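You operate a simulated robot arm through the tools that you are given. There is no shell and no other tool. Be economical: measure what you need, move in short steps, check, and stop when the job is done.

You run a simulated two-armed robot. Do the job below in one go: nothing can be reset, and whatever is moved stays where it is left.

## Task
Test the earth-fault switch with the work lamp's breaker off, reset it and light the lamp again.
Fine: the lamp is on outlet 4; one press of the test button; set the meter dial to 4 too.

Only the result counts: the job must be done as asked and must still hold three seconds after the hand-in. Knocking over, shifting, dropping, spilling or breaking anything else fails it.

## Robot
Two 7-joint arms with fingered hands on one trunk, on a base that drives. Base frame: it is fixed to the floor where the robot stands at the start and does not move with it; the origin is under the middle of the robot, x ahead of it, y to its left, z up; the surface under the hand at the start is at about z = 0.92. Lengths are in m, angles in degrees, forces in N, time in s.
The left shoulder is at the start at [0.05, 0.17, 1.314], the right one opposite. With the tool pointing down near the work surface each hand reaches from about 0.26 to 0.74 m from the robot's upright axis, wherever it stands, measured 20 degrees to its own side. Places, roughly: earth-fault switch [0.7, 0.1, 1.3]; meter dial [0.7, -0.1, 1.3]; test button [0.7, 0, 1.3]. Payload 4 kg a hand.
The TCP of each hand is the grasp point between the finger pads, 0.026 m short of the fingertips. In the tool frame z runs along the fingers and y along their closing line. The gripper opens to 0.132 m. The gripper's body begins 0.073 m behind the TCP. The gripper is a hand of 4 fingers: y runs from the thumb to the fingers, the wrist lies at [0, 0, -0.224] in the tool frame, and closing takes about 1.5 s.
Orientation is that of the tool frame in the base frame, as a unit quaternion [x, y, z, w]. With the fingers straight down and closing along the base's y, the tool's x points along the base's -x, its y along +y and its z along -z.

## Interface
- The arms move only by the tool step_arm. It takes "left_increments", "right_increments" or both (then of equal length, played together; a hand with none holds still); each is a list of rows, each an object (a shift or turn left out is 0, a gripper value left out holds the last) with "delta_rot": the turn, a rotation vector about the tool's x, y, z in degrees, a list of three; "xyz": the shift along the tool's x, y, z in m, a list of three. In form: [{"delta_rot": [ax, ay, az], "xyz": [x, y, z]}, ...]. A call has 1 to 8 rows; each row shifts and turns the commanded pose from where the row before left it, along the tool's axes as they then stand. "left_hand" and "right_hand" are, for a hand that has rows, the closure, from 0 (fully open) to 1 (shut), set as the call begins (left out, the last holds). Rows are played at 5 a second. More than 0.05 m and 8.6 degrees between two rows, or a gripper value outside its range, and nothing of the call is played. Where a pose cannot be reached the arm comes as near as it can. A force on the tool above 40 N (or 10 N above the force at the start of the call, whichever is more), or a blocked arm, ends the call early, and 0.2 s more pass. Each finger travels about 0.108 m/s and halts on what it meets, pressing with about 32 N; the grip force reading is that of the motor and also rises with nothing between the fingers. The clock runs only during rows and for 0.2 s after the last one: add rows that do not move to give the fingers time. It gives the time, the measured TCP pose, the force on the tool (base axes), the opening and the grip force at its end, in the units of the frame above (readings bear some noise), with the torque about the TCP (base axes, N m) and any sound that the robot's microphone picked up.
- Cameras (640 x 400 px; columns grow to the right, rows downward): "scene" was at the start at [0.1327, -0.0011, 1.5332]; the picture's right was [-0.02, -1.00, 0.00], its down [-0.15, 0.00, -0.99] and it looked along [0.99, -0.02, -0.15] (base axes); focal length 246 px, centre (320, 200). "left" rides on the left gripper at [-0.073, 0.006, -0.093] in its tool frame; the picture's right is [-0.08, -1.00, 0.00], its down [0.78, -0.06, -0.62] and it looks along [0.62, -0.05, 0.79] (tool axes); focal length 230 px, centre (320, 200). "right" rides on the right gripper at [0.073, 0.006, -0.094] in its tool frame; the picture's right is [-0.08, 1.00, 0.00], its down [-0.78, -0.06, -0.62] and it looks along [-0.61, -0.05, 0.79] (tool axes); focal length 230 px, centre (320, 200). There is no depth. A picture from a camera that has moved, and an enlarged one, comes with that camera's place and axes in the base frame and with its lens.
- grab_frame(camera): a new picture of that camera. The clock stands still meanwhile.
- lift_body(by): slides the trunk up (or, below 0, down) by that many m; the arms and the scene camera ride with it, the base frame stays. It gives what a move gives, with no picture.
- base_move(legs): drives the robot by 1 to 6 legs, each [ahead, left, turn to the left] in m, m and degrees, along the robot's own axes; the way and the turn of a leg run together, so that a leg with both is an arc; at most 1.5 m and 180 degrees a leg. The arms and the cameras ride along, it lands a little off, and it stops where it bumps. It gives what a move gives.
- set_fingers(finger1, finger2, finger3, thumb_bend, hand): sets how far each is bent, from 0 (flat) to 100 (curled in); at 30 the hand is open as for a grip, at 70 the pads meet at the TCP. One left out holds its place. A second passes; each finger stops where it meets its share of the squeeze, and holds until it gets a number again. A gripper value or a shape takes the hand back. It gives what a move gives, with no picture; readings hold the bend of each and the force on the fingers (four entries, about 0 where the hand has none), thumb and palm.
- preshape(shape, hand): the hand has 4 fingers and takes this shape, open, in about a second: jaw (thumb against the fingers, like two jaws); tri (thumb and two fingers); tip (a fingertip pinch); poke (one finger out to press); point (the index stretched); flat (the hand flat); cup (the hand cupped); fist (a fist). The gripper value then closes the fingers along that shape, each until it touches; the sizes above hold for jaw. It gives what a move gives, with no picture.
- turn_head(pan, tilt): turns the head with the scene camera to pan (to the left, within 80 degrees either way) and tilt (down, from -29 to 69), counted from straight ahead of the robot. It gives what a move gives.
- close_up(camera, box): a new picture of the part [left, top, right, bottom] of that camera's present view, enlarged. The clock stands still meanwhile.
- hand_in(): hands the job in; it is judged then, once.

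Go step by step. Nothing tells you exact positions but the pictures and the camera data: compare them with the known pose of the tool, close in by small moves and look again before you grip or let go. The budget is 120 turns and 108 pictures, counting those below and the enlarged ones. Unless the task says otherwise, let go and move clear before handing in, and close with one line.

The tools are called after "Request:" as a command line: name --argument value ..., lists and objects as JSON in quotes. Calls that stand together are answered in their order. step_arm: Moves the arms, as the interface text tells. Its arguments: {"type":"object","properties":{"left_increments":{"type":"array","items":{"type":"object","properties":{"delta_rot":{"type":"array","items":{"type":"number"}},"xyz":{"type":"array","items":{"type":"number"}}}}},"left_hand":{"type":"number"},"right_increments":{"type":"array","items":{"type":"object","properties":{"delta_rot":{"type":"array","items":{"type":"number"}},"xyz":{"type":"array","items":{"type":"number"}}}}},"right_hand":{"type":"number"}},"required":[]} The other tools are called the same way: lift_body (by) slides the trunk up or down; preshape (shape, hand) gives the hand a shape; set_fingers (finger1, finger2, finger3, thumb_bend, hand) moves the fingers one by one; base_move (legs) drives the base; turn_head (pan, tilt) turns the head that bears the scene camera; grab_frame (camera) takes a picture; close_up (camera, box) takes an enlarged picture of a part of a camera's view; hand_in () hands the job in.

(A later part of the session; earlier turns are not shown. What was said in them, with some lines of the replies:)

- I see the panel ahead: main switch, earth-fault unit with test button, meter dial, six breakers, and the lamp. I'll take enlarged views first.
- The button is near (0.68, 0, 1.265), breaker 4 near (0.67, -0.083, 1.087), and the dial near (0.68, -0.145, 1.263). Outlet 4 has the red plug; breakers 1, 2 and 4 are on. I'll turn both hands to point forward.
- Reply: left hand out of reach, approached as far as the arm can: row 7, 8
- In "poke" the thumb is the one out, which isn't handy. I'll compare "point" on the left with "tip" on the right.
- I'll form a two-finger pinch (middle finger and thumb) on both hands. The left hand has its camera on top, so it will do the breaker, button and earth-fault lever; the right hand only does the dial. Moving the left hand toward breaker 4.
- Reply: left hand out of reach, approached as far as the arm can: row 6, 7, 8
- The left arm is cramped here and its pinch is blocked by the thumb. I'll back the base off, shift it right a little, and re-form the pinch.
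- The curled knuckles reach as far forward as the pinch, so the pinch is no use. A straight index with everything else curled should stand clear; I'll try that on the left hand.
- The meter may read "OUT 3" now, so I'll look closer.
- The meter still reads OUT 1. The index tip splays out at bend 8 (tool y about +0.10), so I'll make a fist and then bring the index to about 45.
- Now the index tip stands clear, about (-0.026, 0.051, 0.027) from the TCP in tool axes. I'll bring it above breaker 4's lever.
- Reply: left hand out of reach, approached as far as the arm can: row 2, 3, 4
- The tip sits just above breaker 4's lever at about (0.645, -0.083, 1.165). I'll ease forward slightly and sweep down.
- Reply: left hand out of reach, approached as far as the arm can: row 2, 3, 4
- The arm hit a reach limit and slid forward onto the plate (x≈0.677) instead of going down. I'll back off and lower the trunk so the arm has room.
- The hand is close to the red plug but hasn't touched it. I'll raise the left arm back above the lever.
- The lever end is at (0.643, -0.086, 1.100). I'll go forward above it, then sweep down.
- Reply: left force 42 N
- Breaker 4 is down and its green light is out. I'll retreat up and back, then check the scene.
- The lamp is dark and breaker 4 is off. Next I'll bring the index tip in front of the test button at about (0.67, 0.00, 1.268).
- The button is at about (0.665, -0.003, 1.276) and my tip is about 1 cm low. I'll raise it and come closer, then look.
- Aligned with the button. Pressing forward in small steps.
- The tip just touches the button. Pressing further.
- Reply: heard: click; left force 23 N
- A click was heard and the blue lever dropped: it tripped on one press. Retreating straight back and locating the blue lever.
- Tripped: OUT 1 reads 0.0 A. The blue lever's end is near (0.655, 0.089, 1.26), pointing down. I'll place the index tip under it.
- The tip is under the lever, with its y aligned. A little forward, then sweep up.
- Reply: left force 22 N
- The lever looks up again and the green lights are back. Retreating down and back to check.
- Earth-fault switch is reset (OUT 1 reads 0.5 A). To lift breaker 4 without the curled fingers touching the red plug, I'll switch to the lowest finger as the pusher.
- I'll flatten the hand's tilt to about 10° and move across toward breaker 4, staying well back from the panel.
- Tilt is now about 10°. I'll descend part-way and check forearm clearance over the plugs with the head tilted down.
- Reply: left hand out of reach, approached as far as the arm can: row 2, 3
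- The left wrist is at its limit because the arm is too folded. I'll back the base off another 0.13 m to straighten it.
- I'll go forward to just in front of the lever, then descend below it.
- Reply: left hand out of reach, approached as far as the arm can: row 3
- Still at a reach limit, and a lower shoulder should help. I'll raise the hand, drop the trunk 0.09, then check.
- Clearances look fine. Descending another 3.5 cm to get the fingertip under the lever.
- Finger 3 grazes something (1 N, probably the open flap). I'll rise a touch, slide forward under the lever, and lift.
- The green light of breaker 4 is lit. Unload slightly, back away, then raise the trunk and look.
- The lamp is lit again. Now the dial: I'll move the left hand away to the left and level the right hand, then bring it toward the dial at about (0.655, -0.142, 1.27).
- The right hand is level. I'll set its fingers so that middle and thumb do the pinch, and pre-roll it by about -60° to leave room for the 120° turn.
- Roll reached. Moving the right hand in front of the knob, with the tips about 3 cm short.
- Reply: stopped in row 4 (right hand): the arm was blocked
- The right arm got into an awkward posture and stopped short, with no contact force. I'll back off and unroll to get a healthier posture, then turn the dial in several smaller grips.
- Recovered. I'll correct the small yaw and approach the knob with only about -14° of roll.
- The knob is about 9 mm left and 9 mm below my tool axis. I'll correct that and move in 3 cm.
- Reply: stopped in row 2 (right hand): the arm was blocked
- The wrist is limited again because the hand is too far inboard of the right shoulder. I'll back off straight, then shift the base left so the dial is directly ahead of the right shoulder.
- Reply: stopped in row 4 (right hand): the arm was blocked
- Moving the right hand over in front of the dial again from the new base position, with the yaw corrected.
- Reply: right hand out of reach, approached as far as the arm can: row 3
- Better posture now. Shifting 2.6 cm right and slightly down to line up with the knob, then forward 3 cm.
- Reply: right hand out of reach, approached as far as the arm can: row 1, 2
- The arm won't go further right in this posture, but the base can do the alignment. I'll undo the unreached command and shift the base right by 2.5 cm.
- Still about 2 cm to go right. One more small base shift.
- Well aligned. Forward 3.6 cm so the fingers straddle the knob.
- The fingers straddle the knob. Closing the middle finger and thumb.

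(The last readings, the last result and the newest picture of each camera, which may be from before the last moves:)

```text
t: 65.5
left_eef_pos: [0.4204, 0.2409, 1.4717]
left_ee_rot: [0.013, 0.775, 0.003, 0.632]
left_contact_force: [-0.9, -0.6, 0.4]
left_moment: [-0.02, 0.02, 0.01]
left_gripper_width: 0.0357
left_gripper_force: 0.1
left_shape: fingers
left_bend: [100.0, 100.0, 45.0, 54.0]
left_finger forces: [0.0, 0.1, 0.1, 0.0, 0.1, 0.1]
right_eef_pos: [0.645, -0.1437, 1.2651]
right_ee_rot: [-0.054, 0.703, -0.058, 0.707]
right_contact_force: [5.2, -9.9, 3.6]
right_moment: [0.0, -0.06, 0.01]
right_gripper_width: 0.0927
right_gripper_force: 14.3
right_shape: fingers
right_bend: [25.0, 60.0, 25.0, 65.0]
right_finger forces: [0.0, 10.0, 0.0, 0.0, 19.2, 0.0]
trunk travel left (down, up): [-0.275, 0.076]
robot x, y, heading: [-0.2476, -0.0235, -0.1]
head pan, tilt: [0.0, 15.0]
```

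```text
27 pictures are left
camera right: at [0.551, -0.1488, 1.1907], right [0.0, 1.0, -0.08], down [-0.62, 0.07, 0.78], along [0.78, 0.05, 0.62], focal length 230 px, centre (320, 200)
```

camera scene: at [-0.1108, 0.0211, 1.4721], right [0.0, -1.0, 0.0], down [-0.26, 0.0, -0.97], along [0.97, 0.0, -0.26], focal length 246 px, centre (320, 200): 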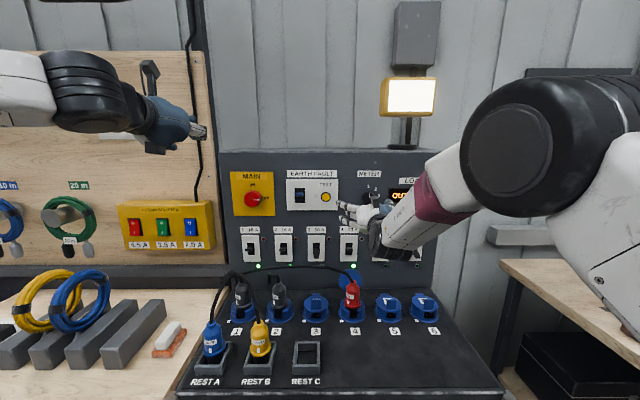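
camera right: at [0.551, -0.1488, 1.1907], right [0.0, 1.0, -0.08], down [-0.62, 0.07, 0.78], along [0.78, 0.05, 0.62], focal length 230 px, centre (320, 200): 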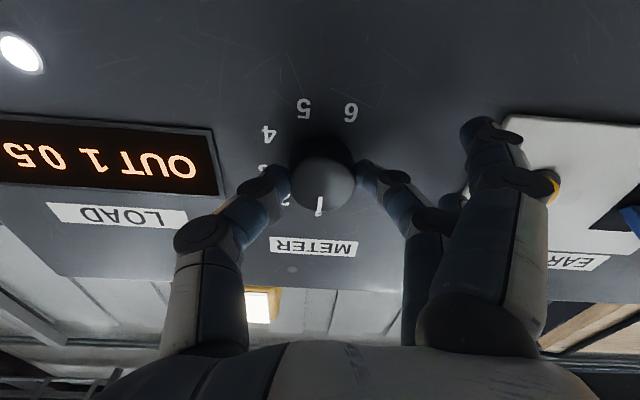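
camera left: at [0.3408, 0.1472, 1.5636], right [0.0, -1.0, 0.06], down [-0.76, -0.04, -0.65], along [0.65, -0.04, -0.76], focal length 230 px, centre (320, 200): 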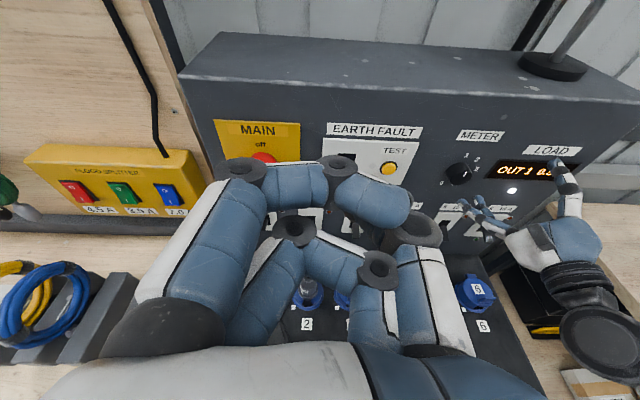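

Gripped, with the knob pinched centrally. Turning clockwise by +42° first.

Request:
step_arm --right_increments '[{"delta_rot": [0, 0, 7]}, {"delta_rot": [0, 0, 7]}, {"delta_rot": [0, 0, 7]}, {"delta_rot": [0, 0, 7]}, {"delta_rot": [0, 0, 7]}, {"delta_rot": [0, 0, 7]}]'

Request:
grab_frame --camera "right"

Request:
close_up --camera "scene" --box '[240, 150, 480, 300]'

```text
t: 66.9
left_eef_pos: [0.419, 0.2429, 1.4709]
left_ee_rot: [0.012, 0.774, 0.003, 0.633]
left_contact_force: [0.3, 0.6, 0.1]
left_moment: [0.01, 0.0, 0.02]
left_gripper_width: 0.0357
left_gripper_force: 0.0
left_shape: fingers
left_bend: [100.0, 100.0, 45.0, 54.0]
left_finger forces: [0.1, 0.0, 0.0, 0.0, 0.1, 0.1]
right_eef_pos: [0.6447, -0.1422, 1.2649]
right_ee_rot: [0.2, 0.676, 0.201, 0.68]
right_contact_force: [4.5, -5.3, 2.9]
right_moment: [0.0, -0.18, 0.03]
right_gripper_width: 0.0912
right_gripper_force: 14.1
right_shape: fingers
right_bend: [25.0, 60.0, 25.0, 65.0]
right_finger forces: [0.1, 12.3, 0.0, 0.0, 15.1, 0.0]
trunk travel left (down, up): [-0.275, 0.076]
robot x, y, heading: [-0.2546, -0.0265, -0.4]
head pan, tilt: [0.0, 15.0]
```

```text
26 pictures are left
camera right: at [0.5509, -0.0978, 1.2044], right [0.0, 0.79, 0.61], down [-0.62, -0.48, 0.62], along [0.78, -0.38, 0.49], focal length 230 px, centre (320, 200)
```

right: 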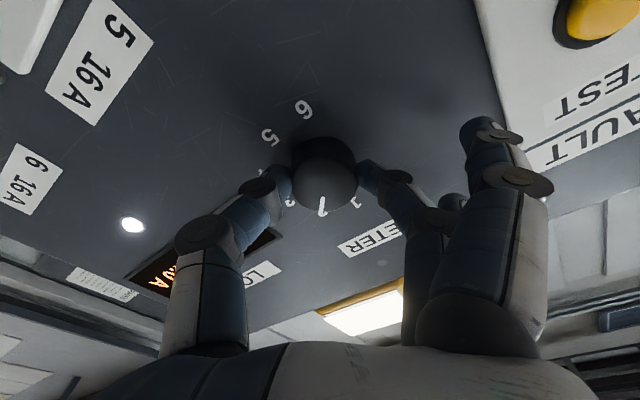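

```text
2.67 times, centred on (360, 225) of scene
camera zoom: at [-0.1112, -0.0267, 1.4722], right [0.0, -1.0, 0.0], down [-0.26, 0.0, -0.97], along [0.97, 0.0, -0.26], focal length 657 px, centre (213, 133)
```

zoom: 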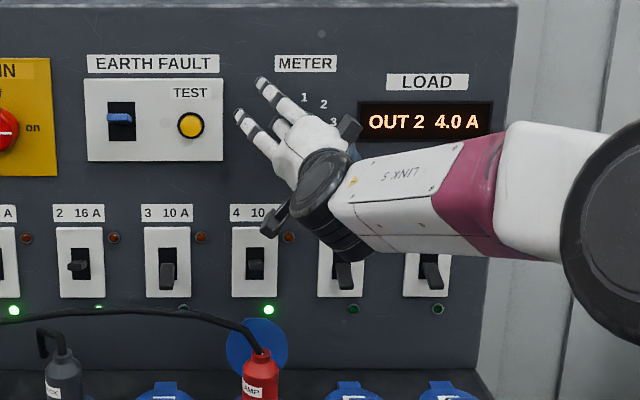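

The dial reads OUT 2. Continuing the turn another 40°.

Request:
step_arm --right_increments '[{"delta_rot": [0, 0, 7]}, {"delta_rot": [0, 0, 7]}, {"delta_rot": [0, 0, 7]}, {"delta_rot": [0, 0, 7]}, {"delta_rot": [0, 0, 7]}, {"delta_rot": [0, 0, 5]}]'

Request:
grab_frame --camera "scene"

```text
t: 68.3
left_eef_pos: [0.4205, 0.2422, 1.4714]
left_ee_rot: [0.013, 0.775, 0.002, 0.632]
left_contact_force: [-0.4, 0.9, -0.2]
left_moment: [0.03, -0.01, -0.02]
left_gripper_width: 0.0359
left_gripper_force: 0.1
left_shape: fingers
left_bend: [100.0, 100.0, 45.0, 54.0]
left_finger forces: [0.1, 0.1, 0.1, 0.1, 0.1, 0.1]
right_eef_pos: [0.6446, -0.1415, 1.2629]
right_ee_rot: [0.419, 0.568, 0.421, 0.57]
right_contact_force: [1.6, -1.7, 0.0]
right_moment: [0.01, -0.22, 0.05]
right_gripper_width: 0.0895
right_gripper_force: 14.4
right_shape: fingers
right_bend: [25.0, 59.0, 25.0, 66.0]
right_finger forces: [0.0, 13.5, 0.1, 0.0, 14.0, 0.0]
trunk travel left (down, up): [-0.275, 0.076]
robot x, y, heading: [-0.2478, -0.028, -0.3]
head pan, tilt: [0.0, 15.0]
```

```text
24 pictures are left
camera scene: at [-0.1112, -0.0257, 1.4721], right [0.0, -1.0, 0.0], down [-0.26, 0.0, -0.97], along [0.97, 0.0, -0.26], focal length 246 px, centre (320, 200)
```

scene: 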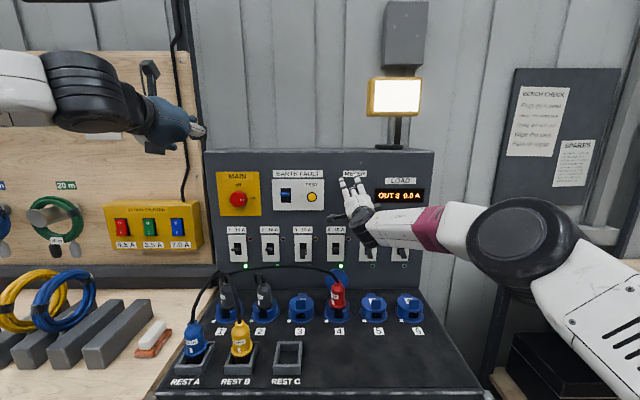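

It reads OUT 3 and the arm is comfortable. Turning a further 38°.

Request:
step_arm --right_increments '[{"delta_rot": [0, 0, 7]}, {"delta_rot": [0, 0, 7]}, {"delta_rot": [0, 0, 7]}, {"delta_rot": [0, 0, 7]}, {"delta_rot": [0, 0, 7]}, {"delta_rot": [0, 0, 4]}]'

Request:
close_up --camera "scene" --box '[200, 140, 440, 290]'

Request:
grab_frame --camera "right"

```text
t: 69.7
left_eef_pos: [0.4199, 0.2434, 1.472]
left_ee_rot: [0.012, 0.774, 0.003, 0.633]
left_contact_force: [-0.4, -0.8, 0.6]
left_moment: [-0.01, 0.0, 0.02]
left_gripper_width: 0.0358
left_gripper_force: 0.0
left_shape: fingers
left_bend: [100.0, 100.0, 45.0, 54.0]
left_finger forces: [0.1, 0.0, 0.0, 0.0, 0.0, 0.0]
right_eef_pos: [0.6435, -0.1384, 1.2646]
right_ee_rot: [0.585, 0.394, 0.587, 0.398]
right_contact_force: [3.9, 5.6, 0.9]
right_moment: [-0.05, -0.21, 0.0]
right_gripper_width: 0.0894
right_gripper_force: 13.4
right_shape: fingers
right_bend: [25.0, 59.0, 25.0, 66.0]
right_finger forces: [0.0, 13.3, 0.0, 0.1, 14.3, 0.1]
trunk travel left (down, up): [-0.275, 0.076]
robot x, y, heading: [-0.2506, -0.0291, -0.3]
head pan, tilt: [0.0, 15.0]
```

```text
2.67 times, centred on (320, 215) of scene
camera zoom: at [-0.1111, -0.0245, 1.4722], right [0.0, -1.0, 0.0], down [-0.26, 0.0, -0.97], along [0.97, 0.0, -0.26], focal length 657 px, centre (320, 160)
```

zoom: 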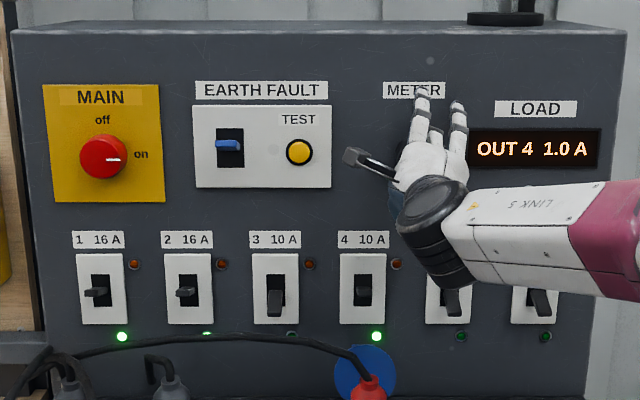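

```text
22 pictures are left
camera right: at [0.5505, -0.0732, 1.2952], right [0.0, -0.44, 0.9], down [-0.62, -0.71, -0.35], along [0.79, -0.55, -0.27], focal length 230 px, centre (320, 200)
```

right: 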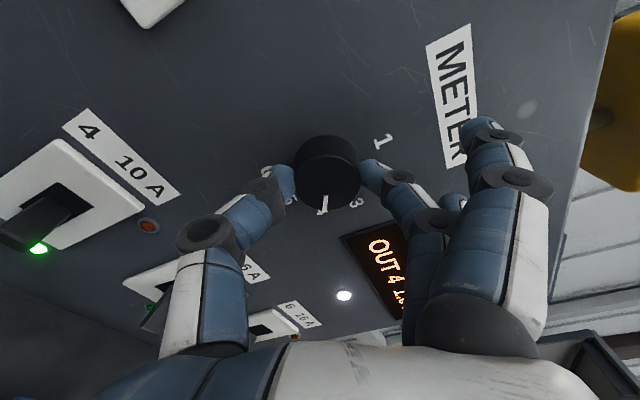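

The meter now reads OUT 4, 1.0 A. Releasing the knob and backing straight out.

Request:
set_fingers --hand "right" --finger2 40 --thumb_bend 40

Request:
step_arm --right_increments '[{"xyz": [0, 0, -0.03]}, {"xyz": [0, 0, -0.04]}, {"xyz": [0, 0, -0.04]}, {"xyz": [0, 0, -0.04]}]'

Request:
grab_frame --camera "scene"

Request:
close_up --camera "scene" --box '[200, 70, 440, 290]'

```text
t: 70.7
left_eef_pos: [0.4199, 0.2426, 1.4726]
left_ee_rot: [0.013, 0.775, 0.002, 0.632]
left_contact_force: [0.1, 0.4, -0.1]
left_moment: [0.02, -0.01, 0.01]
left_gripper_width: 0.036
left_gripper_force: 0.0
left_shape: fingers
left_bend: [100.0, 100.0, 45.0, 54.0]
left_finger forces: [0.1, 0.1, 0.0, 0.0, 0.1, 0.0]
right_eef_pos: [0.6444, -0.1399, 1.264]
right_ee_rot: [0.585, 0.395, 0.586, 0.398]
right_contact_force: [-0.2, 0.2, -0.3]
right_moment: [-0.01, 0.02, 0.02]
right_gripper_width: 0.1254
right_gripper_force: 0.0
right_shape: fingers
right_bend: [25.0, 40.0, 25.0, 40.0]
right_finger forces: [0.0, 0.1, 0.0, 0.0, 0.1, 0.0]
trunk travel left (down, up): [-0.275, 0.076]
robot x, y, heading: [-0.2496, -0.023, -0.3]
head pan, tilt: [0.0, 15.0]
```

```text
t: 71.7
left_eef_pos: [0.4174, 0.2421, 1.4722]
left_ee_rot: [0.012, 0.775, 0.003, 0.632]
left_contact_force: [-0.7, -1.0, 0.5]
left_moment: [0.04, 0.02, 0.04]
left_gripper_width: 0.036
left_gripper_force: 0.0
left_shape: fingers
left_bend: [100.0, 100.0, 45.0, 54.0]
left_finger forces: [0.1, 0.0, 0.1, 0.0, 0.1, 0.0]
right_eef_pos: [0.4956, -0.1407, 1.2646]
right_ee_rot: [0.585, 0.394, 0.587, 0.398]
right_contact_force: [-0.4, -1.2, -0.5]
right_moment: [0.0, 0.0, -0.01]
right_gripper_width: 0.1253
right_gripper_force: 0.1
right_shape: fingers
right_bend: [25.0, 40.0, 25.0, 40.0]
right_finger forces: [0.0, 0.1, 0.1, 0.0, 0.0, 0.0]
trunk travel left (down, up): [-0.275, 0.076]
robot x, y, heading: [-0.2512, -0.0256, -0.2]
head pan, tilt: [0.0, 15.0]
```

```text
21 pictures are left
camera scene: at [-0.1125, -0.0259, 1.4723], right [0.0, -1.0, 0.0], down [-0.26, 0.0, -0.97], along [0.97, 0.0, -0.26], focal length 246 px, centre (320, 200)
```

scene: 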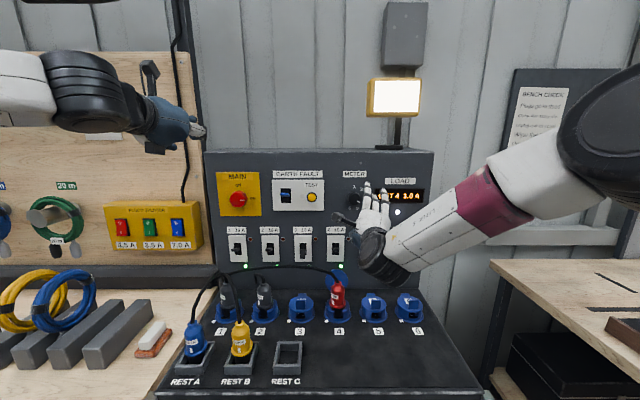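

```text
1.82 times, centred on (320, 180) of scene
camera zoom: at [-0.1125, -0.0259, 1.4723], right [0.0, -1.0, 0.0], down [-0.26, 0.0, -0.97], along [0.97, 0.0, -0.26], focal length 448 px, centre (320, 236)
```

zoom: 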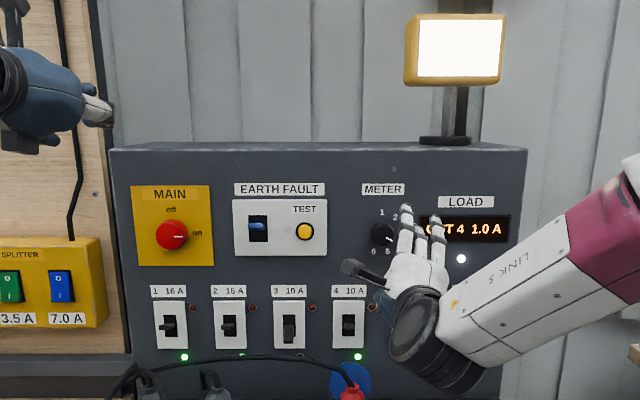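

The lamp is lit, breaker 4 and the earth-fault lever are up, the meter reads OUT 4 at 1.0 A, and both hands are clear. Handing in.

Request:
hand_in

```text
The job is handed in.
```

The earth-fault switch was tested with one press while breaker 4 was off. I then reset it, switched breaker 4 back on so the lamp is lit, and set the meter dial to 4 (it reads 1.0 A).
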